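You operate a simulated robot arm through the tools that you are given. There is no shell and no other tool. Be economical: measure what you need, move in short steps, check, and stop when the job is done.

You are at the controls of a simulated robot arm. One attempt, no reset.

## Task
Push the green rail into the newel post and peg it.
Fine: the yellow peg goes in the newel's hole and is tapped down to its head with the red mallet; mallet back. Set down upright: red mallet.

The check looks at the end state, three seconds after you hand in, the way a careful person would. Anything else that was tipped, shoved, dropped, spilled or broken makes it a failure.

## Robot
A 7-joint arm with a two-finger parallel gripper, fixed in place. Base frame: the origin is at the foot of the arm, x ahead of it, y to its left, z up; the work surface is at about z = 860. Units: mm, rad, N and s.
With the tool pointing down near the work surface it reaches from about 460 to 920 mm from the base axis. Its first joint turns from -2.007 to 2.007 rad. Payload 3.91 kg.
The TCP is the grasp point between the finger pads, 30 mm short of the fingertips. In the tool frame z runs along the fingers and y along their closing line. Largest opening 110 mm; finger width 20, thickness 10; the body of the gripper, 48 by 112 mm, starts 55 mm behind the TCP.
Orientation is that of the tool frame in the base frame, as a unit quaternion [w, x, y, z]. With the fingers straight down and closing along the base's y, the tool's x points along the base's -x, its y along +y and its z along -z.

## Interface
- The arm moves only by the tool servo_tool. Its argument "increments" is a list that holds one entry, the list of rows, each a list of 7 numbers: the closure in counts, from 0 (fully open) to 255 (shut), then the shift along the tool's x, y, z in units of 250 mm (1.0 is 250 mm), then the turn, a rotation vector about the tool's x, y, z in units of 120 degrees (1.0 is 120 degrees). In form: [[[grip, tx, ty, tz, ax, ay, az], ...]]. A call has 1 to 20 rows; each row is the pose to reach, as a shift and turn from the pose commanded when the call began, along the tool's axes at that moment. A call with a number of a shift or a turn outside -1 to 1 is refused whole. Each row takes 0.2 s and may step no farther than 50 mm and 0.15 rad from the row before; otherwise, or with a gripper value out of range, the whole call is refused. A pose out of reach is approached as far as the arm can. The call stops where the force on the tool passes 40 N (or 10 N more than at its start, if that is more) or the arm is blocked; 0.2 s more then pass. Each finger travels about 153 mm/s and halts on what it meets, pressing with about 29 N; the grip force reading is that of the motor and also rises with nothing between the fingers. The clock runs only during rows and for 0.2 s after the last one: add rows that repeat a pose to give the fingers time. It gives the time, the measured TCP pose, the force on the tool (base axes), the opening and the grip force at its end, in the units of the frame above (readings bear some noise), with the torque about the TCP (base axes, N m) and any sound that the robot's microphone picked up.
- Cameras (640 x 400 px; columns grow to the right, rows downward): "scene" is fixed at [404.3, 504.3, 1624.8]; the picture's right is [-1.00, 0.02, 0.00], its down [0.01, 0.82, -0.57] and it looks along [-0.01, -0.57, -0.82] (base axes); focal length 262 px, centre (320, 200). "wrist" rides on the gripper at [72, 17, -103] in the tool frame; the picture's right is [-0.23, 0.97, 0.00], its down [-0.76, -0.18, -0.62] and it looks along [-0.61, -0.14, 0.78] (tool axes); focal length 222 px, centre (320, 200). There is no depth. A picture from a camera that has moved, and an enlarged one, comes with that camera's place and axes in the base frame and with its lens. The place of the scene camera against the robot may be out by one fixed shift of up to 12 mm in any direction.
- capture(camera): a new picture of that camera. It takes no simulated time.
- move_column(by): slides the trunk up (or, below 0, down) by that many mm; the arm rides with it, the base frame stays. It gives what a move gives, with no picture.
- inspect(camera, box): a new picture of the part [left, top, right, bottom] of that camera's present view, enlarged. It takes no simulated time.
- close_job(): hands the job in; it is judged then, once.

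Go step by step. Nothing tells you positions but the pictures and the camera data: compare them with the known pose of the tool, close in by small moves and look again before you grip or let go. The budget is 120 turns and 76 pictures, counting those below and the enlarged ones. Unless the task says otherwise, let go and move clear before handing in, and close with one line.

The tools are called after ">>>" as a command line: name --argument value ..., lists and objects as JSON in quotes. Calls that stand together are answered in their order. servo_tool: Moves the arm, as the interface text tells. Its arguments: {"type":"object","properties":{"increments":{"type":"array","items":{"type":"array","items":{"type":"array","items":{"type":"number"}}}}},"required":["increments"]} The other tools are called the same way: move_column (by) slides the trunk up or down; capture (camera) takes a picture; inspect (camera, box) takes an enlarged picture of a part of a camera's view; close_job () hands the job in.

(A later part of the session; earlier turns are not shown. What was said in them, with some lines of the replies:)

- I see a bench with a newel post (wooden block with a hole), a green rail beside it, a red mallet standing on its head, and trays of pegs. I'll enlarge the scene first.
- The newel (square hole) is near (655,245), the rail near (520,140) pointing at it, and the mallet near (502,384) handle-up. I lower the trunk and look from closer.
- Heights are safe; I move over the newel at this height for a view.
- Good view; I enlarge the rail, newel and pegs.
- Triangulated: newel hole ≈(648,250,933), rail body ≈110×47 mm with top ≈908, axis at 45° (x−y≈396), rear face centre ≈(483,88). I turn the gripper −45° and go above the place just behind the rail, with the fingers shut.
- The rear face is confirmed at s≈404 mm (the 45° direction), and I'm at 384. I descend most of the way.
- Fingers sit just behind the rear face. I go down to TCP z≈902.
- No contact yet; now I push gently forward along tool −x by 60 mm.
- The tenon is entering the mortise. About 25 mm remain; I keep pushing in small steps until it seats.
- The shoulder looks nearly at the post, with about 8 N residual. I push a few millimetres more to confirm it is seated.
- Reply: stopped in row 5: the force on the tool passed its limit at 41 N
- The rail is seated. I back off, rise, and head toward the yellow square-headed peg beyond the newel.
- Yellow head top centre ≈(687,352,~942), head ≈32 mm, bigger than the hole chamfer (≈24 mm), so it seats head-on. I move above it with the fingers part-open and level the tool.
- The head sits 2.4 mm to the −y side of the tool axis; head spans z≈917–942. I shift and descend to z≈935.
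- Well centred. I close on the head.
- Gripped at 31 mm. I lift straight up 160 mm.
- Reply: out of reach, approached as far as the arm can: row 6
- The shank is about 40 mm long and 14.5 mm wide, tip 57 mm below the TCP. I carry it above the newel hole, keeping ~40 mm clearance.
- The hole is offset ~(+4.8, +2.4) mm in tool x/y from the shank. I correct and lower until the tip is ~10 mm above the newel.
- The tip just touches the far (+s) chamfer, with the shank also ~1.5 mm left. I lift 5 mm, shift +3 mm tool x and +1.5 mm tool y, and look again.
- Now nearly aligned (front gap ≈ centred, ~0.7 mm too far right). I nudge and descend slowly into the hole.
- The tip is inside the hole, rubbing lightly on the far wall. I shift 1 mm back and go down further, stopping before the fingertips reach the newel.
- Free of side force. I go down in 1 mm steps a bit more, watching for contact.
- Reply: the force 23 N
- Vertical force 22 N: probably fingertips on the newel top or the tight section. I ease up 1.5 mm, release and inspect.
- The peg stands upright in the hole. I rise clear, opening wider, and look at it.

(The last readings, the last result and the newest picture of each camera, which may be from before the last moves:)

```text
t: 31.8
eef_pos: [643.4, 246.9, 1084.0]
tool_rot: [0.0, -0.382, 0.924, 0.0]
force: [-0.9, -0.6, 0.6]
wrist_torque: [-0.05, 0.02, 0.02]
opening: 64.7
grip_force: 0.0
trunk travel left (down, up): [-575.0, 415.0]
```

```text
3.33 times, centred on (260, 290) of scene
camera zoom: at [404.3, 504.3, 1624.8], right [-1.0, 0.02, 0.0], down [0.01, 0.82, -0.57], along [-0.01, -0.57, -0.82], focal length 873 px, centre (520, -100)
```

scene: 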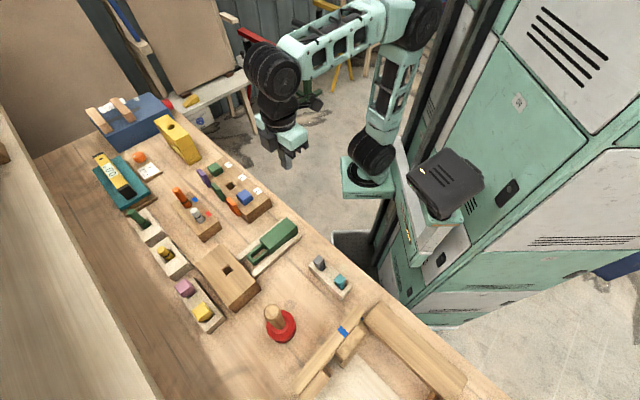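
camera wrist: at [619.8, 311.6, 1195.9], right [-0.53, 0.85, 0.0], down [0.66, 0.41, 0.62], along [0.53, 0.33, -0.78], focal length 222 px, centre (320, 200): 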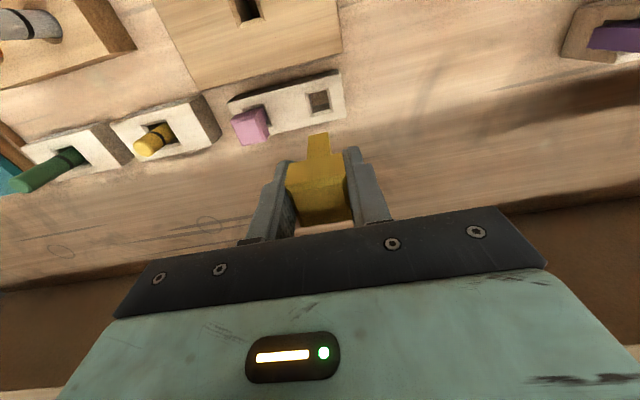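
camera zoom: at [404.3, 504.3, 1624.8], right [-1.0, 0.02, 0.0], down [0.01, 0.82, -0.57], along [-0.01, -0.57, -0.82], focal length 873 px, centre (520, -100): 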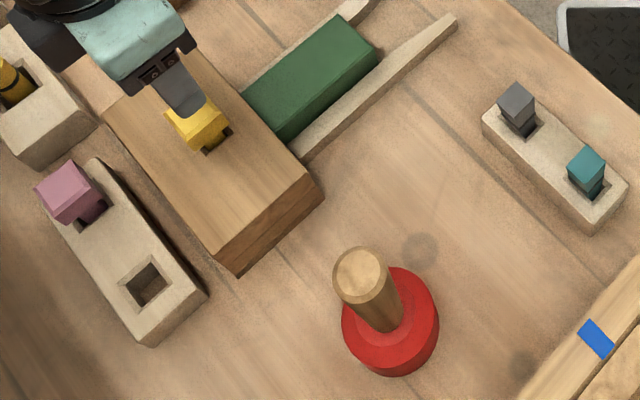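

The peg stands proud and upright. Now the mallet near (502,384): I rise a bit and move sideways above it with the fingers fully open.

>>> servo_tool --increments '[[[0, 0, 0, -0.16, 0, 0, 0], [0, 0, 0.16, -0.2, 0, 0, 0], [0, 0.005, 0.34, -0.2, 0, 0, 0], [0, 0.01, 0.52, -0.2, 0, 0, 0], [0, 0.011, 0.7, -0.2, 0, 0, 0], [0, 0.011, 0.786, -0.2, 0, 0, 0], [0, 0.011, 0.786, -0.2, 0, 0, 0]]]'

>>> capture --camera "wrist"

>>> inspect --camera "scene" --box '[200, 230, 340, 370]'

```text
t: 33.4
eef_pos: [501.6, 384.1, 1135.5]
tool_rot: [0.001, -0.383, 0.924, 0.0]
force: [-0.9, 0.2, 0.2]
wrist_torque: [0.01, 0.0, -0.03]
opening: 109.8
grip_force: 0.0
trunk travel left (down, up): [-575.0, 415.0]
```

```text
33 pictures are left
camera wrist: at [438.8, 345.8, 1238.1], right [-0.53, 0.85, 0.0], down [0.66, 0.41, 0.62], along [0.53, 0.33, -0.78], focal length 222 px, centre (320, 200)
```

wrist: 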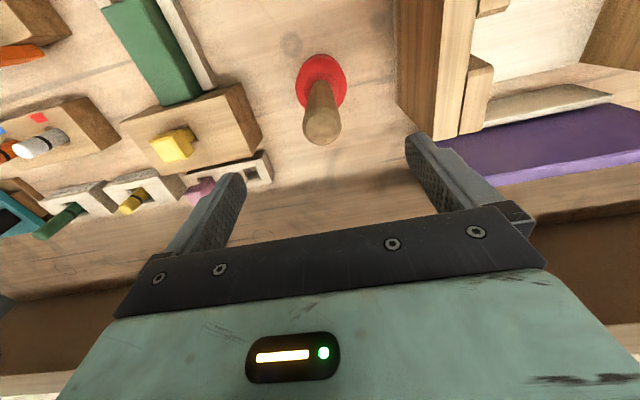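

```text
2.86 times, centred on (270, 300) of scene
camera zoom: at [404.3, 504.3, 1624.8], right [-1.0, 0.02, 0.0], down [0.01, 0.82, -0.57], along [-0.01, -0.57, -0.82], focal length 748 px, centre (463, -86)
```

zoom: 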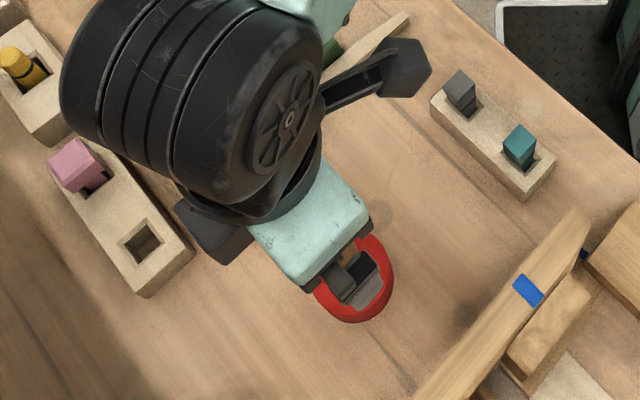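

>>> inspect --camera "wrist" --box '[250, 40, 390, 160]'

```text
3.33 times, centred on (320, 100) of wrist
camera zoom: at [438.8, 345.8, 1238.1], right [-0.53, 0.85, 0.0], down [0.66, 0.41, 0.62], along [0.53, 0.33, -0.78], focal length 740 px, centre (320, 533)
```

zoom: 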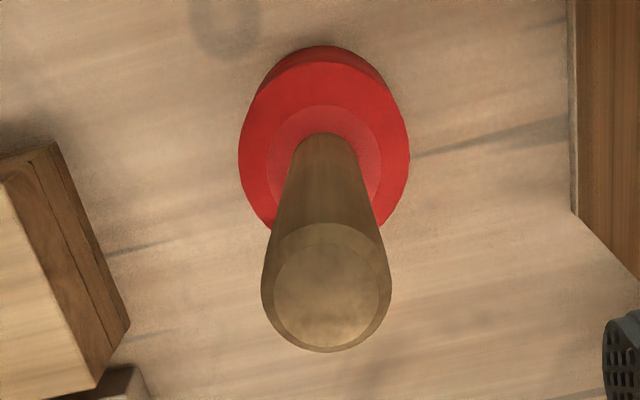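

The mallet: disc ≈70 mm wide, handle ≈34 mm wide with top ≈1045, nearly under the tool. I raise the trunk 80 mm for headroom, then descend over the handle.

>>> move_column --by 80

>>> servo_tool --increments '[[[0, 0.006, 0.004, 0.18, 0, 0, 0], [0, 0.006, 0.004, 0.34, 0, 0, 0], [0, 0.006, 0.004, 0.48, 0, 0, 0], [0, 0.006, 0.004, 0.48, 0, 0, 0]]]'

>>> capture --camera "wrist"

```text
t: 34.6
eef_pos: [500.9, 383.3, 1214.4]
tool_rot: [0.0, -0.382, 0.924, 0.0]
force: [0.1, -0.6, 0.0]
wrist_torque: [0.02, 0.01, -0.01]
opening: 109.8
grip_force: 0.0
trunk travel left (down, up): [-655.0, 335.0]
```

```text
t: 35.6
eef_pos: [500.4, 383.3, 1093.9]
tool_rot: [0.0, -0.382, 0.924, 0.001]
force: [-0.6, -0.2, 0.1]
wrist_torque: [-0.01, 0.01, 0.01]
opening: 110.0
grip_force: 0.0
trunk travel left (down, up): [-655.0, 335.0]
```

```text
30 pictures are left
camera wrist: at [438.3, 345.0, 1197.2], right [-0.53, 0.85, 0.0], down [0.66, 0.41, 0.62], along [0.53, 0.33, -0.78], focal length 222 px, centre (320, 200)
```

wrist: 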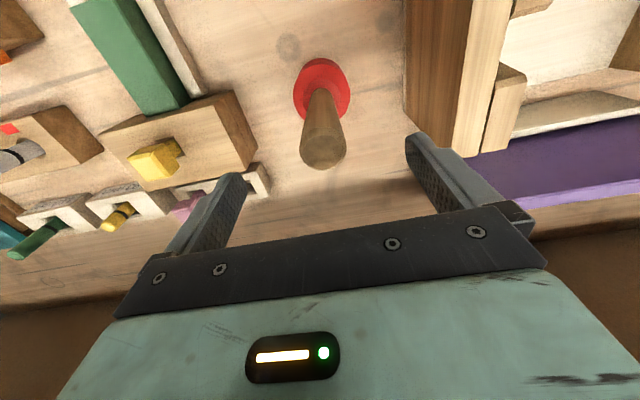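

I descend so the TCP is level with the handle top for a direct comparison.

>>> servo_tool --increments '[[[0, 0, 0, 0.1, 0, 0, 0], [0, 0, 0, 0.19, 0, 0, 0], [0, 0, 0, 0.19, 0, 0, 0]]]'

>>> inspect --camera "wrist" --box '[240, 100, 400, 220]'

```text
t: 36.4
eef_pos: [498.7, 381.9, 1047.3]
tool_rot: [0.001, -0.383, 0.924, 0.0]
force: [0.0, 0.5, 0.9]
wrist_torque: [0.02, -0.01, 0.0]
opening: 110.0
grip_force: 0.1
trunk travel left (down, up): [-655.0, 335.0]
```

```text
3.33 times, centred on (320, 160) of wrist
camera zoom: at [437.2, 344.7, 1151.2], right [-0.53, 0.85, 0.0], down [0.66, 0.41, 0.62], along [0.53, 0.33, -0.78], focal length 740 px, centre (320, 333)
```

zoom: 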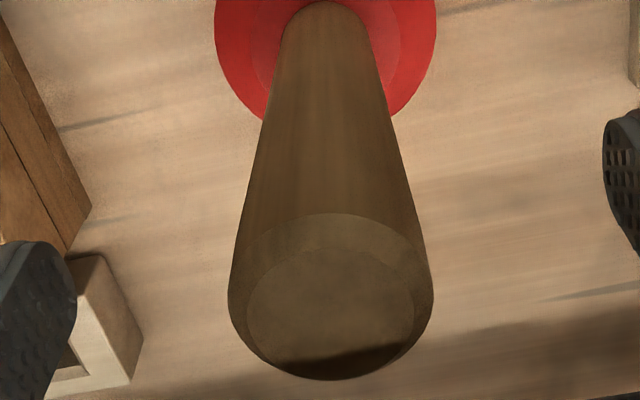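

Handle is centred to a few mm. I correct (+2, +1) mm, go down to z≈1015 and close.

>>> servo_tool --increments '[[[0, 0.008, 0.005, 0.06, 0, 0, 0], [0, 0.008, 0.005, 0.128, 0, 0, 0], [0, 0.008, 0.005, 0.128, 0, 0, 0], [150, 0.008, 0.005, 0.128, 0, 0, 0], [200, 0.008, 0.005, 0.128, 0, 0, 0], [255, 0.008, 0.005, 0.128, 0, 0, 0], [255, 0.008, 0.005, 0.128, 0, 0, 0], [255, 0.008, 0.005, 0.128, 0, 0, 0]]]'

>>> capture --camera "wrist"

>>> inspect --camera "scene" --box '[220, 260, 340, 370]'

```text
t: 38.2
eef_pos: [497.8, 381.7, 1015.5]
tool_rot: [0.001, -0.383, 0.924, 0.001]
force: [-1.2, 0.4, 0.3]
wrist_torque: [0.01, 0.01, -0.02]
opening: 32.3
grip_force: 28.4
trunk travel left (down, up): [-655.0, 335.0]
```

```text
28 pictures are left
camera wrist: at [435.6, 344.6, 1118.5], right [-0.53, 0.85, 0.0], down [0.66, 0.41, 0.62], along [0.53, 0.33, -0.78], focal length 222 px, centre (320, 200)
```

wrist: 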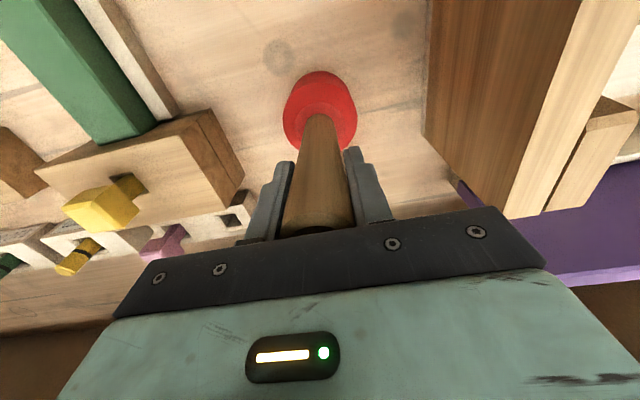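

```text
3.64 times, centred on (280, 315) of scene
camera zoom: at [404.3, 504.3, 1624.8], right [-1.0, 0.02, 0.0], down [0.01, 0.82, -0.57], along [-0.01, -0.57, -0.82], focal length 952 px, centre (466, -218)
```

zoom: 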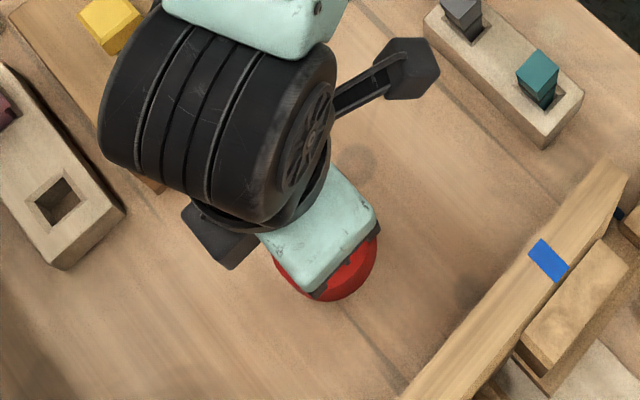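

Gripped at 32 mm; home pose is (497.8, 381.7, 1015.5). I lift it straight up 150 mm.

>>> servo_tool --increments '[[[255, 0, 0, -0.03, 0, 0, 0], [255, 0, 0, -0.1, 0, 0, 0], [255, 0, 0, -0.2, 0, 0, 0], [255, 0, 0, -0.32, 0, 0, 0], [255, 0, 0, -0.44, 0, 0, 0], [255, 0, 0, -0.56, 0, 0, 0], [255, 0, 0, -0.62, 0, 0, 0], [255, 0, 0, -0.62, 0, 0, 0]]]'

>>> capture --camera "wrist"

```text
t: 40.0
eef_pos: [494.9, 381.5, 1170.2]
tool_rot: [0.001, -0.383, 0.924, 0.0]
force: [-0.5, 1.0, -1.6]
wrist_torque: [0.01, 0.0, -0.01]
opening: 32.3
grip_force: 28.9
trunk travel left (down, up): [-655.0, 335.0]
```

```text
26 pictures are left
camera wrist: at [433.9, 343.8, 1273.2], right [-0.53, 0.85, 0.0], down [0.66, 0.41, 0.62], along [0.53, 0.33, -0.78], focal length 222 px, centre (320, 200)
```

wrist: 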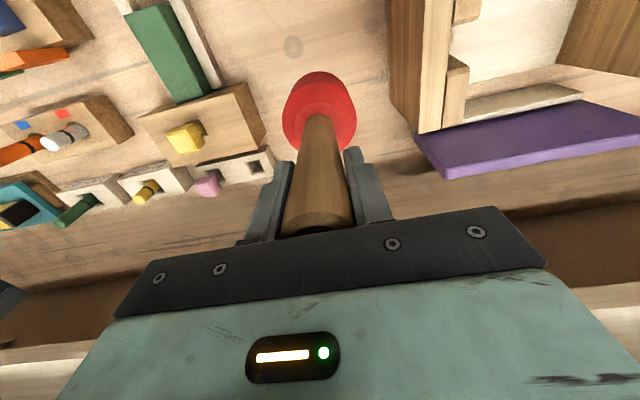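

It hangs straight. I carry it sideways over the peg at (643.5,248).

>>> servo_tool --increments '[[[255, -0.005, -0.12, 0, 0, 0, 0], [255, -0.012, -0.28, 0, 0, 0, 0], [255, -0.02, -0.44, 0, 0, 0, 0], [255, -0.03, -0.6, 0, 0, 0, 0], [255, -0.04, -0.73, 0, 0, 0, 0], [255, -0.041, -0.796, 0, 0, 0, 0], [255, -0.041, -0.796, 0, 0, 0, 0]]]'

>>> inspect --camera "scene" --box '[180, 210, 300, 310]'

>>> capture --camera "wrist"

```text
t: 41.6
eef_pos: [646.0, 250.0, 1170.0]
tool_rot: [0.001, -0.382, 0.924, 0.0]
force: [0.8, -0.7, -1.9]
wrist_torque: [0.01, 0.0, 0.02]
opening: 32.3
grip_force: 29.6
trunk travel left (down, up): [-655.0, 335.0]
```

```text
4.00 times, centred on (240, 260) of scene
camera zoom: at [404.3, 504.3, 1624.8], right [-1.0, 0.02, 0.0], down [0.01, 0.82, -0.57], along [-0.01, -0.57, -0.82], focal length 1047 px, centre (640, -40)
```

zoom: 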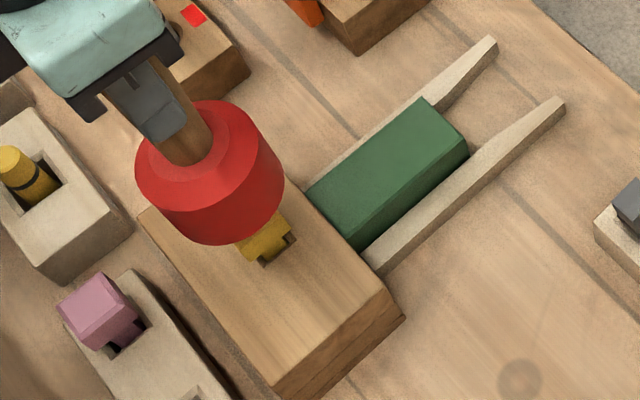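

```text
24 pictures are left
camera wrist: at [584.6, 211.1, 1272.1], right [-0.53, 0.85, 0.0], down [0.66, 0.41, 0.62], along [0.53, 0.33, -0.78], focal length 222 px, centre (320, 200)
```

wrist: 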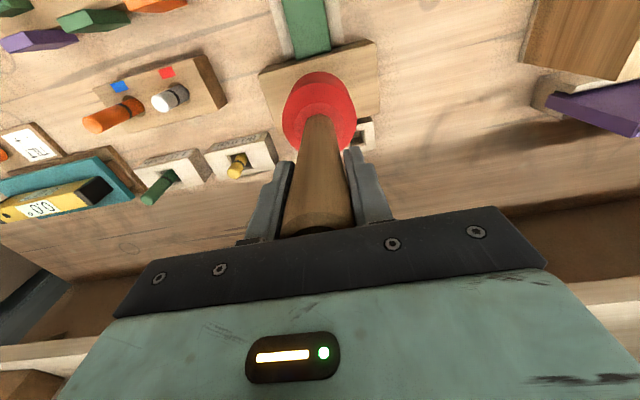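

The mallet is above the peg (face ≈1014, peg head ≈981). First a moderate tap, then rebound.

>>> servo_tool --increments '[[[255, 0.003, 0.003, 0.04, 0, 0, 0], [255, 0.003, 0.003, 0.15, 0, 0, 0], [255, 0.003, 0.003, 0.05, 0, 0, 0], [255, 0.003, 0.003, 0, 0, 0, 0]]]'

>>> inspect --camera "scene" --box '[180, 210, 300, 310]'

```text
t: 42.6
eef_pos: [644.8, 250.8, 1170.9]
tool_rot: [0.0, -0.383, 0.924, 0.0]
force: [-1.3, 0.9, -2.9]
wrist_torque: [0.02, 0.01, 0.04]
opening: 32.3
grip_force: 28.9
trunk travel left (down, up): [-655.0, 335.0]
```

```text
4.00 times, centred on (240, 260) of scene
camera zoom: at [404.3, 504.3, 1624.8], right [-1.0, 0.02, 0.0], down [0.01, 0.82, -0.57], along [-0.01, -0.57, -0.82], focal length 1047 px, centre (640, -40)
```

zoom: 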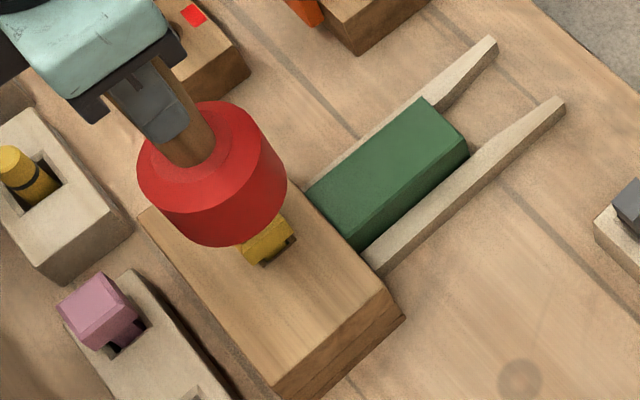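

No stop or sound reported, so contact was slight at most. I lower gradually to find the peg head.

>>> servo_tool --increments '[[[255, 0, 0, 0.12, 0, 0, 0], [255, 0, 0, 0.14, 0, 0, 0], [255, 0, 0, 0.15, 0, 0, 0], [255, 0, 0, 0.16, 0, 0, 0], [255, 0, 0, 0.17, 0, 0, 0], [255, 0, 0, 0.18, 0, 0, 0], [255, 0, 0, 0.19, 0, 0, 0]]]'

>>> inspect --camera "scene" --box '[180, 210, 300, 310]'

```text
t: 44.2
eef_pos: [643.6, 248.7, 1123.6]
tool_rot: [0.002, -0.383, 0.924, 0.002]
force: [1.2, 0.3, 23.2]
wrist_torque: [0.03, -0.09, 0.03]
opening: 32.0
grip_force: 29.1
trunk travel left (down, up): [-655.0, 335.0]
```

```text
4.00 times, centred on (240, 260) of scene
camera zoom: at [404.3, 504.3, 1624.8], right [-1.0, 0.02, 0.0], down [0.01, 0.82, -0.57], along [-0.01, -0.57, -0.82], focal length 1047 px, centre (640, -40)
```

zoom: 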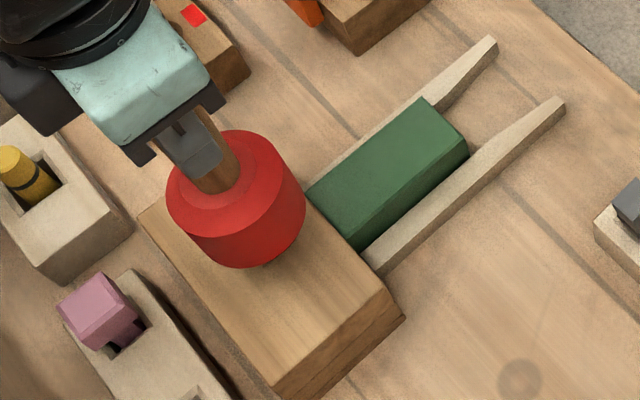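

Contact: face ≈968 at 23 N, so the head has gone down some. I lift and strike faster.

>>> servo_tool --increments '[[[255, 0, 0, -0.08, 0, 0, 0], [255, 0, 0, -0.12, 0, 0, 0], [255, 0, 0, -0.12, 0, 0, 0], [255, 0, 0, 0.06, 0, 0, 0], [255, 0, 0, -0.1, 0, 0, 0], [255, 0, 0, -0.1, 0, 0, 0]]]'

>>> servo_tool --increments '[[[255, 0, 0, 0.06, 0, 0, 0], [255, 0, 0, 0.075, 0, 0, 0], [255, 0, 0, 0.085, 0, 0, 0], [255, 0, 0, 0.095, 0, 0, 0], [255, 0, 0, 0.105, 0, 0, 0], [255, 0, 0, 0.115, 0, 0, 0], [255, 0, 0, 0.125, 0, 0, 0]]]'

```text
t: 45.6
eef_pos: [645.5, 250.3, 1147.3]
tool_rot: [0.0, -0.383, 0.924, 0.0]
force: [0.3, 0.1, -2.7]
wrist_torque: [-0.04, -0.01, 0.0]
opening: 32.0
grip_force: 29.3
trunk travel left (down, up): [-655.0, 335.0]
```

```text
t: 47.2
eef_pos: [644.4, 251.0, 1116.4]
tool_rot: [0.001, -0.383, 0.924, 0.001]
force: [-0.4, 0.2, -2.6]
wrist_torque: [-0.03, 0.01, 0.0]
opening: 32.1
grip_force: 29.1
trunk travel left (down, up): [-655.0, 335.0]
```

The strike drove it down further (no contact now at 1116). I feel for the head again.

>>> servo_tool --increments '[[[255, 0, 0, 0.008, 0, 0, 0], [255, 0, 0, 0.016, 0, 0, 0], [255, 0, 0, 0.024, 0, 0, 0], [255, 0, 0, 0.032, 0, 0, 0]]]'

>>> inspect --camera "scene" --box '[200, 230, 280, 300]'

```text
t: 48.2
eef_pos: [643.1, 249.9, 1110.2]
tool_rot: [0.003, -0.383, 0.924, 0.001]
force: [-0.8, 0.9, 28.4]
wrist_torque: [0.33, 0.0, 0.0]
opening: 31.9
grip_force: 29.1
trunk travel left (down, up): [-655.0, 335.0]
```

```text
5.71 times, centred on (240, 265) of scene
camera zoom: at [404.3, 504.3, 1624.8], right [-1.0, 0.02, 0.0], down [0.01, 0.82, -0.57], along [-0.01, -0.57, -0.82], focal length 1496 px, centre (777, -171)
```

zoom: 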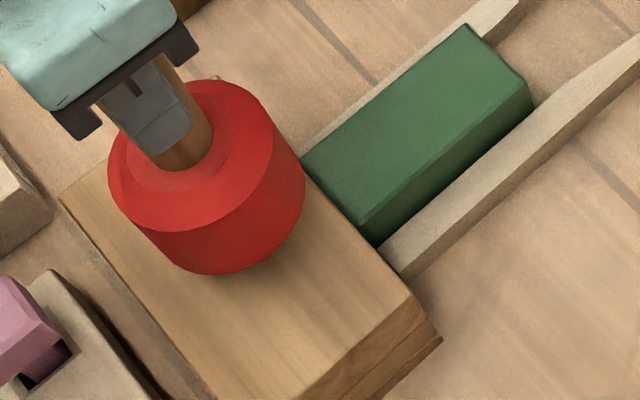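

Contact at 1110 (face ≈955), close to seated. One more strike and re-probe.

>>> servo_tool --increments '[[[255, 0, 0, -0.08, 0, 0, 0], [255, 0, 0, -0.14, 0, 0, 0], [255, 0, 0, -0.14, 0, 0, 0], [255, 0, 0, 0.03, 0, 0, 0], [255, 0, 0, -0.1, 0, 0, 0], [255, 0, 0, -0.1, 0, 0, 0]]]'

>>> servo_tool --increments '[[[255, 0, 0, 0.05, 0, 0, 0], [255, 0, 0, 0.08, 0, 0, 0], [255, 0, 0, 0.088, 0, 0, 0], [255, 0, 0, 0.096, 0, 0, 0], [255, 0, 0, 0.104, 0, 0, 0], [255, 0, 0, 0.112, 0, 0, 0]]]'

```text
t: 49.6
eef_pos: [644.5, 247.5, 1132.5]
tool_rot: [0.0, -0.382, 0.924, 0.0]
force: [-0.2, -0.5, -1.7]
wrist_torque: [-0.01, 0.02, 0.04]
opening: 32.2
grip_force: 29.0
trunk travel left (down, up): [-655.0, 335.0]
```

```text
t: 51.0
eef_pos: [643.2, 249.2, 1107.6]
tool_rot: [0.001, -0.382, 0.924, 0.0]
force: [0.1, -1.1, 12.4]
wrist_torque: [-0.18, 0.04, 0.01]
opening: 32.0
grip_force: 29.2
trunk travel left (down, up): [-655.0, 335.0]
```

It went ~2.5 mm further. I strike again and re-probe.

>>> servo_tool --increments '[[[255, 0, 0, -0.08, 0, 0, 0], [255, 0, 0, -0.16, 0, 0, 0], [255, 0, 0, -0.16, 0, 0, 0], [255, 0, 0, 0.03, 0, 0, 0], [255, 0, 0, -0.1, 0, 0, 0], [255, 0, 0, -0.1, 0, 0, 0]]]'

>>> servo_tool --increments '[[[255, 0, 0, 0.05, 0, 0, 0], [255, 0, 0, 0.08, 0, 0, 0], [255, 0, 0, 0.09, 0, 0, 0], [255, 0, 0, 0.098, 0, 0, 0], [255, 0, 0, 0.106, 0, 0, 0], [255, 0, 0, 0.114, 0, 0, 0], [255, 0, 0, 0.122, 0, 0, 0]]]'

```text
t: 52.4
eef_pos: [644.7, 247.6, 1130.2]
tool_rot: [0.0, -0.383, 0.924, 0.0]
force: [0.5, 0.5, -1.8]
wrist_torque: [0.02, 0.02, 0.0]
opening: 31.9
grip_force: 29.3
trunk travel left (down, up): [-655.0, 335.0]
```

```text
t: 53.9
eef_pos: [644.0, 249.6, 1107.1]
tool_rot: [0.007, -0.382, 0.924, 0.001]
force: [-3.6, -2.6, 15.6]
wrist_torque: [-0.46, 0.37, 0.02]
opening: 32.0
grip_force: 28.6
trunk travel left (down, up): [-655.0, 335.0]
stopped in row 7: the force on the tool passed its limit at 43 N (the readings are from after the stop); the commanded pose is now the measured one
```

Now stiff at the same height: it seems seated. I lift, move the mallet back over its home spot, and look at the peg.

>>> servo_tool --increments '[[[255, 0, 0, -0.06, 0, -0.003, 0], [255, 0, 0, -0.2, 0, -0.006, 0], [255, 0.003, 0.06, -0.26, 0, -0.006, 0], [255, 0.01, 0.24, -0.26, 0, -0.006, 0], [255, 0.02, 0.42, -0.26, 0, -0.006, 0], [255, 0.03, 0.6, -0.26, 0, -0.006, 0], [255, 0.04, 0.72, -0.26, 0, -0.006, 0], [255, 0.04, 0.79, -0.26, 0, -0.006, 0], [255, 0.04, 0.79, -0.26, 0, -0.006, 0]]]'

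>>> inspect --camera "scene" --box '[190, 230, 280, 300]'

>>> capture --camera "wrist"

```text
t: 55.9
eef_pos: [497.0, 385.0, 1169.7]
tool_rot: [0.01, -0.383, 0.924, 0.004]
force: [0.5, 0.1, -2.0]
wrist_torque: [-0.01, 0.02, -0.02]
opening: 32.0
grip_force: 28.9
trunk travel left (down, up): [-655.0, 335.0]
```

```text
5.71 times, centred on (235, 265) of scene
camera zoom: at [404.3, 504.3, 1624.8], right [-1.0, 0.02, 0.0], down [0.01, 0.82, -0.57], along [-0.01, -0.57, -0.82], focal length 1496 px, centre (806, -171)
```

zoom: 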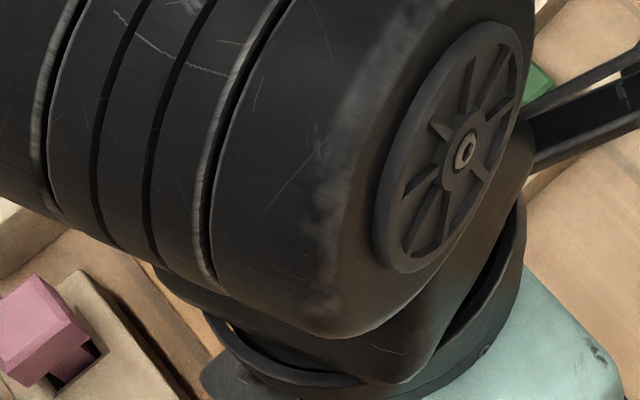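

```text
19 pictures are left
camera wrist: at [433.2, 345.4, 1272.0], right [-0.53, 0.85, 0.0], down [0.65, 0.4, 0.64], along [0.54, 0.34, -0.77], focal length 222 px, centre (320, 200)
```

wrist: 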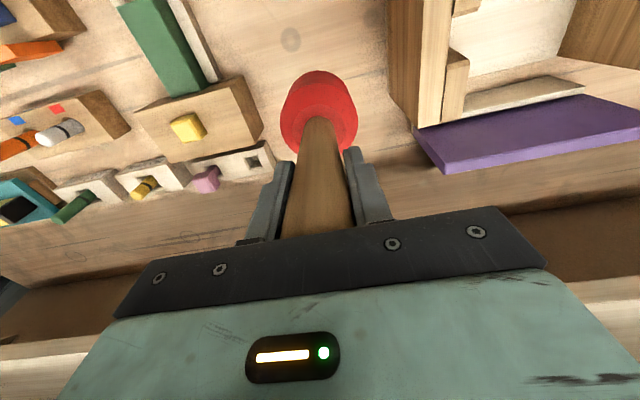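

>>> inspect --camera "wrist" --box '[130, 70, 270, 180]'

```text
3.64 times, centred on (200, 125) of wrist
camera zoom: at [433.2, 345.4, 1272.0], right [-0.53, 0.85, 0.0], down [0.65, 0.4, 0.64], along [0.54, 0.34, -0.77], focal length 808 px, centre (756, 473)
```

zoom: 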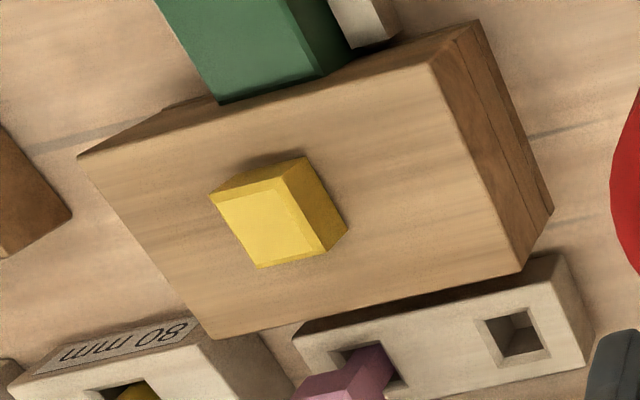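

>>> inspect --camera "wrist" --box '[170, 105, 215, 145]'

```text
10.00 times, centred on (192, 125) of wrist
camera zoom: at [433.2, 345.4, 1272.0], right [-0.53, 0.85, 0.0], down [0.65, 0.4, 0.64], along [0.54, 0.34, -0.77], focal length 2221 px, centre (1595, 950)
```

zoom: 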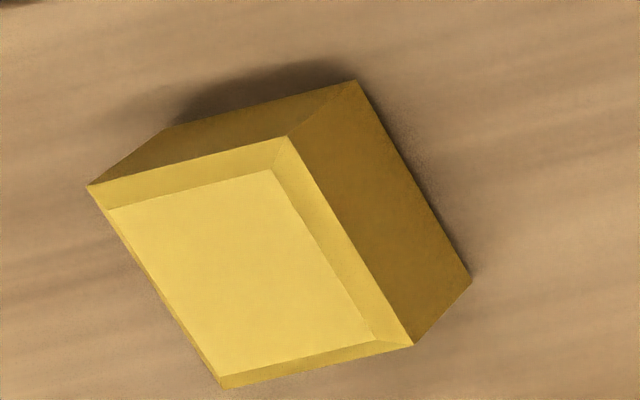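

The head looks seated, but I want certainty: I level the tool, return and give one more strike with a probe.

>>> servo_tool --increments '[[[255, -0.01, -0.16, 0, 0, 0.005, 0], [255, -0.02, -0.34, 0, 0, 0.0102, 0], [255, -0.03, -0.52, 0, 0, 0.0102, 0], [255, -0.035, -0.7, 0, 0, 0.0102, 0], [255, -0.04, -0.8, 0, 0, 0.0102, 0], [255, -0.04, -0.8, 0, 0, 0.0102, 0], [255, -0.04, -0.8, 0.1, 0, 0.0102, 0], [255, -0.04, -0.8, 0.1, 0, 0.0102, 0]]]'

```text
t: 57.7
eef_pos: [646.1, 247.4, 1147.2]
tool_rot: [0.0, -0.383, 0.924, 0.001]
force: [0.2, 0.1, -2.5]
wrist_torque: [0.0, -0.02, 0.01]
opening: 32.0
grip_force: 29.1
trunk travel left (down, up): [-655.0, 335.0]
```

>>> servo_tool --increments '[[[255, 0, 0, 0.02, 0, 0, 0], [255, 0, 0, 0.18, 0, 0, 0], [255, 0, 0, 0.06, 0, 0, 0], [255, 0, 0, 0.06, 0, 0, 0]]]'

>>> servo_tool --increments '[[[255, 0, 0, 0.06, 0, 0, 0], [255, 0, 0, 0.085, 0, 0, 0], [255, 0, 0, 0.093, 0, 0, 0], [255, 0, 0, 0.101, 0, 0, 0], [255, 0, 0, 0.109, 0, 0, 0]]]'

```text
t: 58.7
eef_pos: [648.4, 246.6, 1130.6]
tool_rot: [0.001, -0.382, 0.924, 0.001]
force: [0.0, 0.0, -1.7]
wrist_torque: [0.0, 0.0, 0.0]
opening: 32.1
grip_force: 29.2
trunk travel left (down, up): [-655.0, 335.0]
```

```text
t: 59.9
eef_pos: [646.9, 246.8, 1106.9]
tool_rot: [0.005, -0.383, 0.924, 0.001]
force: [-0.5, -1.8, 37.2]
wrist_torque: [-0.21, 0.0, 0.0]
opening: 32.1
grip_force: 29.4
trunk travel left (down, up): [-655.0, 335.0]
```

Same contact height (1107) under 37 N: the peg is down to its head. Now I take the mallet back over its home spot.

>>> servo_tool --increments '[[[255, 0, 0, -0.06, 0, 0, 0], [255, 0, 0, -0.24, 0, 0, 0], [255, 0.003, 0.06, -0.26, 0, 0, 0], [255, 0.01, 0.24, -0.26, 0, 0, 0], [255, 0.02, 0.42, -0.26, 0, 0, 0], [255, 0.03, 0.6, -0.26, 0, 0, 0], [255, 0.04, 0.74, -0.26, 0, 0, 0], [255, 0.04, 0.802, -0.26, 0, 0, 0], [255, 0.04, 0.802, -0.26, 0, 0, 0]]]'

>>> capture --camera "wrist"

```text
t: 61.9
eef_pos: [496.4, 382.2, 1167.3]
tool_rot: [0.001, -0.383, 0.924, 0.0]
force: [0.2, -1.2, -2.8]
wrist_torque: [-0.01, 0.01, 0.02]
opening: 32.1
grip_force: 28.5
trunk travel left (down, up): [-655.0, 335.0]
```

```text
16 pictures are left
camera wrist: at [434.4, 344.5, 1270.7], right [-0.53, 0.85, 0.0], down [0.66, 0.41, 0.62], along [0.53, 0.33, -0.78], focal length 222 px, centre (320, 200)
```

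wrist: 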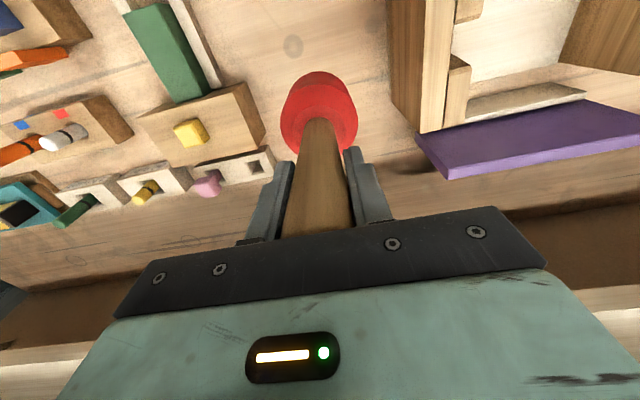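

Over home, mallet vertical (it slid a few mm up in the grip). I lower close to the surface, then feel for contact.

>>> servo_tool --increments '[[[255, 0, 0, 0.12, 0, 0, 0], [255, 0, 0, 0.26, 0, 0, 0], [255, 0, 0, 0.4, 0, 0, 0], [255, 0, 0, 0.5, 0, 0, 0], [255, 0, 0, 0.56, 0, 0, 0], [255, 0, 0, 0.56, 0, 0, 0]]]'

>>> servo_tool --increments '[[[255, 0, 0, 0.01, 0, 0, 0], [255, 0, 0, 0.02, 0, 0, 0], [255, 0, 0, 0.03, 0, 0, 0], [255, 0, 0, 0.036, 0, 0, 0], [255, 0, 0, 0.042, 0, 0, 0], [255, 0, 0, 0.046, 0, 0, 0], [255, 0, 0, 0.046, 0, 0, 0]]]'

```text
t: 63.3
eef_pos: [498.2, 383.8, 1029.2]
tool_rot: [0.001, -0.382, 0.924, 0.001]
force: [-0.3, -0.2, -2.1]
wrist_torque: [-0.05, -0.02, -0.01]
opening: 32.2
grip_force: 28.4
trunk travel left (down, up): [-655.0, 335.0]
```

```text
t: 64.9
eef_pos: [497.3, 382.9, 1016.0]
tool_rot: [0.0, -0.383, 0.924, 0.0]
force: [-0.5, -0.1, -2.3]
wrist_torque: [0.01, 0.03, -0.03]
opening: 32.1
grip_force: 28.7
trunk travel left (down, up): [-655.0, 335.0]
```

>>> servo_tool --increments '[[[255, 0, 0, 0.006, 0, 0, 0], [255, 0, 0, 0.012, 0, 0, 0], [255, 0, 0, 0.016, 0, 0, 0], [255, 0, 0, 0.02, 0, 0, 0], [255, 0, 0, 0.024, 0, 0, 0], [255, 0, 0, 0.024, 0, 0, 0]]]'

```text
t: 66.3
eef_pos: [498.2, 382.7, 1010.7]
tool_rot: [0.001, -0.383, 0.924, 0.0]
force: [-0.2, -1.0, -1.6]
wrist_torque: [0.05, 0.0, -0.01]
opening: 32.1
grip_force: 28.8
trunk travel left (down, up): [-655.0, 335.0]
```

No contact at 1010.7; continuing down in 1 mm steps.

>>> servo_tool --increments '[[[255, 0, 0, 0.004, 0, 0, 0], [255, 0, 0, 0.008, 0, 0, 0], [255, 0, 0, 0.012, 0, 0, 0], [255, 0, 0, 0.016, 0, 0, 0], [255, 0, 0, 0.02, 0, 0, 0]]]'

>>> inspect --camera "scene" --box '[220, 260, 340, 370]'

```text
t: 67.5
eef_pos: [497.1, 383.6, 1005.4]
tool_rot: [0.001, -0.383, 0.924, 0.001]
force: [-0.4, -1.1, 0.6]
wrist_torque: [-0.08, -0.01, -0.06]
opening: 31.8
grip_force: 28.6
trunk travel left (down, up): [-655.0, 335.0]
```

```text
3.64 times, centred on (280, 315) of scene
camera zoom: at [404.3, 504.3, 1624.8], right [-1.0, 0.02, 0.0], down [0.01, 0.82, -0.57], along [-0.01, -0.57, -0.82], focal length 952 px, centre (466, -218)
```

zoom: 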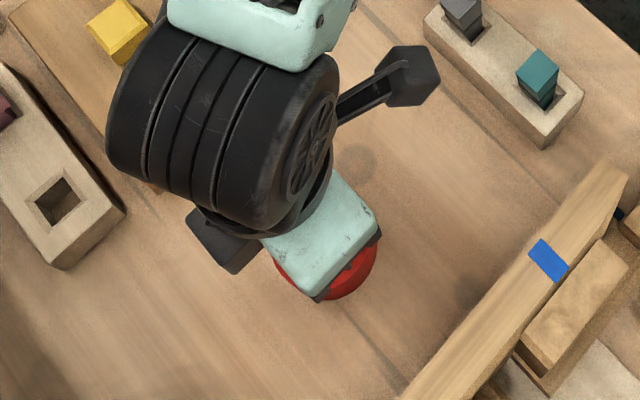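

Touching begins (force turned positive). A little further to confirm.

>>> servo_tool --increments '[[[255, 0, 0, 0.003, 0, 0, 0], [255, 0, 0, 0.006, 0, 0, 0], [255, 0, 0, 0.006, 0, 0, 0]]]'

```text
t: 68.3
eef_pos: [497.1, 383.9, 1005.4]
tool_rot: [0.002, -0.382, 0.924, 0.001]
force: [-1.7, -2.9, 14.2]
wrist_torque: [-0.02, -0.07, -0.02]
opening: 31.8
grip_force: 28.9
trunk travel left (down, up): [-655.0, 335.0]
```

On the surface. I unload by 1 mm, open, and rise straight up.

>>> servo_tool --increments '[[[255, 0, 0, -0.005, 0, 0, 0], [255, 0, 0, -0.005, 0, 0, 0], [160, 0, 0, -0.005, 0, 0, 0], [60, 0, 0, -0.005, 0, 0, 0], [0, 0, 0, -0.005, 0, 0, 0], [0, 0, 0, -0.005, 0, 0, 0], [0, 0, 0, -0.1, 0, 0, 0], [0, 0, 0, -0.26, 0, 0, 0], [0, 0, 0, -0.42, 0, 0, 0], [0, 0, 0, -0.6, 0, 0, 0], [0, 0, 0, -0.76, 0, 0, 0]]]'

>>> capture --camera "wrist"

```text
t: 70.7
eef_pos: [497.3, 382.3, 1194.5]
tool_rot: [0.001, -0.383, 0.924, 0.0]
force: [-0.4, -0.2, -0.1]
wrist_torque: [-0.01, 0.0, -0.03]
opening: 109.9
grip_force: 0.1
trunk travel left (down, up): [-655.0, 335.0]
```

```text
14 pictures are left
camera wrist: at [435.7, 344.3, 1297.1], right [-0.53, 0.85, 0.0], down [0.66, 0.41, 0.62], along [0.53, 0.33, -0.78], focal length 222 px, centre (320, 200)
```

wrist: 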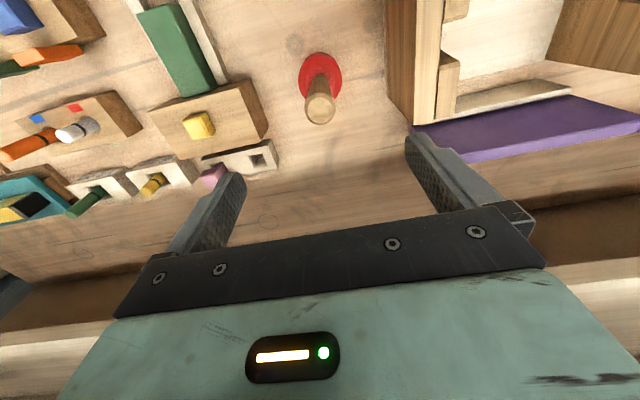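

The mallet stands upright at home. I move clear and check the peg from the scene camera.

>>> servo_tool --increments '[[[0, 0.14, 0.1, -0.05, 0, 0, 0], [0, 0.28, 0.2, -0.1, 0, 0, 0], [0, 0.42, 0.3, -0.1, 0, 0, 0], [0, 0.5, 0.4, -0.1, 0, 0, 0]]]'

>>> capture --camera "scene"

>>> inspect --camera "scene" --box '[210, 235, 310, 305]'

```text
t: 71.7
eef_pos: [337.8, 365.2, 1218.8]
tool_rot: [0.0, -0.383, 0.924, 0.0]
force: [0.2, -0.5, -0.8]
wrist_torque: [-0.03, 0.0, 0.03]
opening: 110.0
grip_force: 0.1
trunk travel left (down, up): [-655.0, 335.0]
```

```text
13 pictures are left
```

scene: 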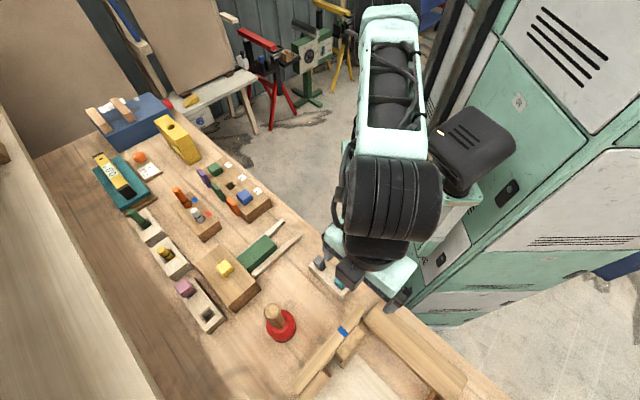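

```text
5.71 times, centred on (260, 270) of scene
camera zoom: at [404.3, 504.3, 1624.8], right [-1.0, 0.02, 0.0], down [0.01, 0.82, -0.57], along [-0.01, -0.57, -0.82], focal length 1496 px, centre (663, -200)
```

zoom: 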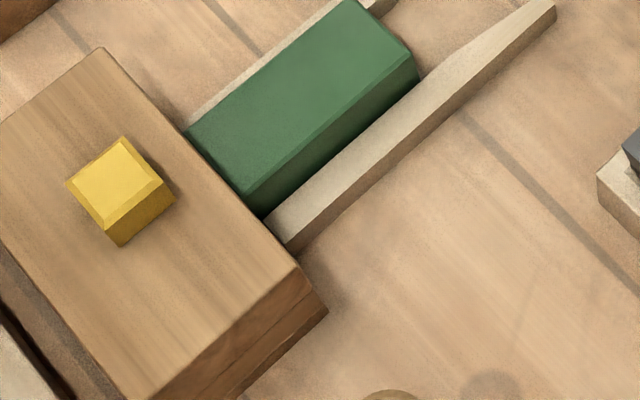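

>>> inspect --camera "scene" --box '[214, 252, 250, 282]'

>>> inspect --camera "scene" --box '[240, 290, 310, 350]'

```text
13.33 times, centred on (232, 267) of scene
camera zoom: at [404.3, 504.3, 1624.8], right [-1.0, 0.02, 0.0], down [0.01, 0.82, -0.57], along [-0.01, -0.57, -0.82], focal length 3490 px, centre (1493, -693)
```

zoom: 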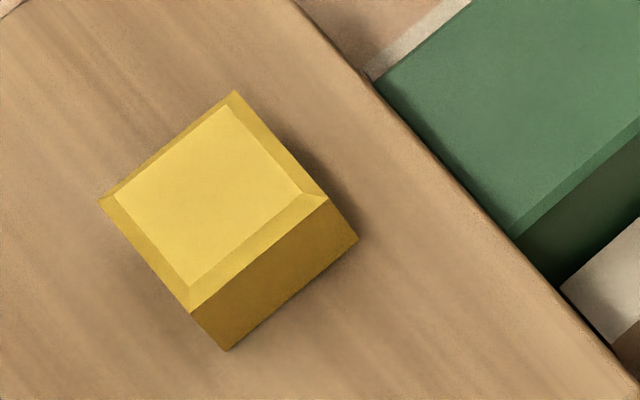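

```text
6.67 times, centred on (275, 320) of scene
camera zoom: at [404.3, 504.3, 1624.8], right [-1.0, 0.02, 0.0], down [0.01, 0.82, -0.57], along [-0.01, -0.57, -0.82], focal length 1745 px, centre (620, -600)
```

zoom: 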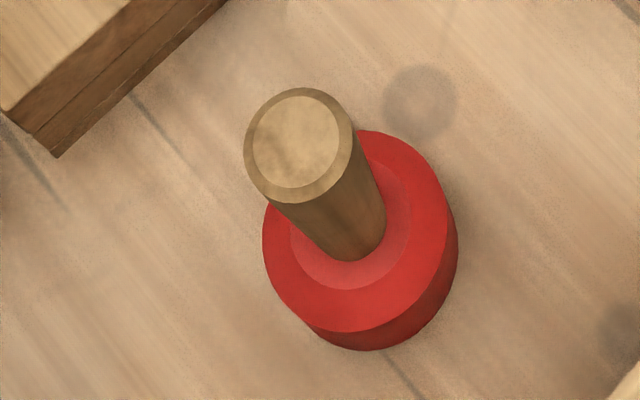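

The peg head sits flush on the newel, the rail's shoulder is tight against it, and the mallet stands upright back at its spot with the arm clear. I'm handing in.

>>> close_job

```text
The job is handed in.
```

The green rail is pushed into the newel up to its shoulder, the yellow peg is tapped down to its head, and the red mallet is back upright on its spot.
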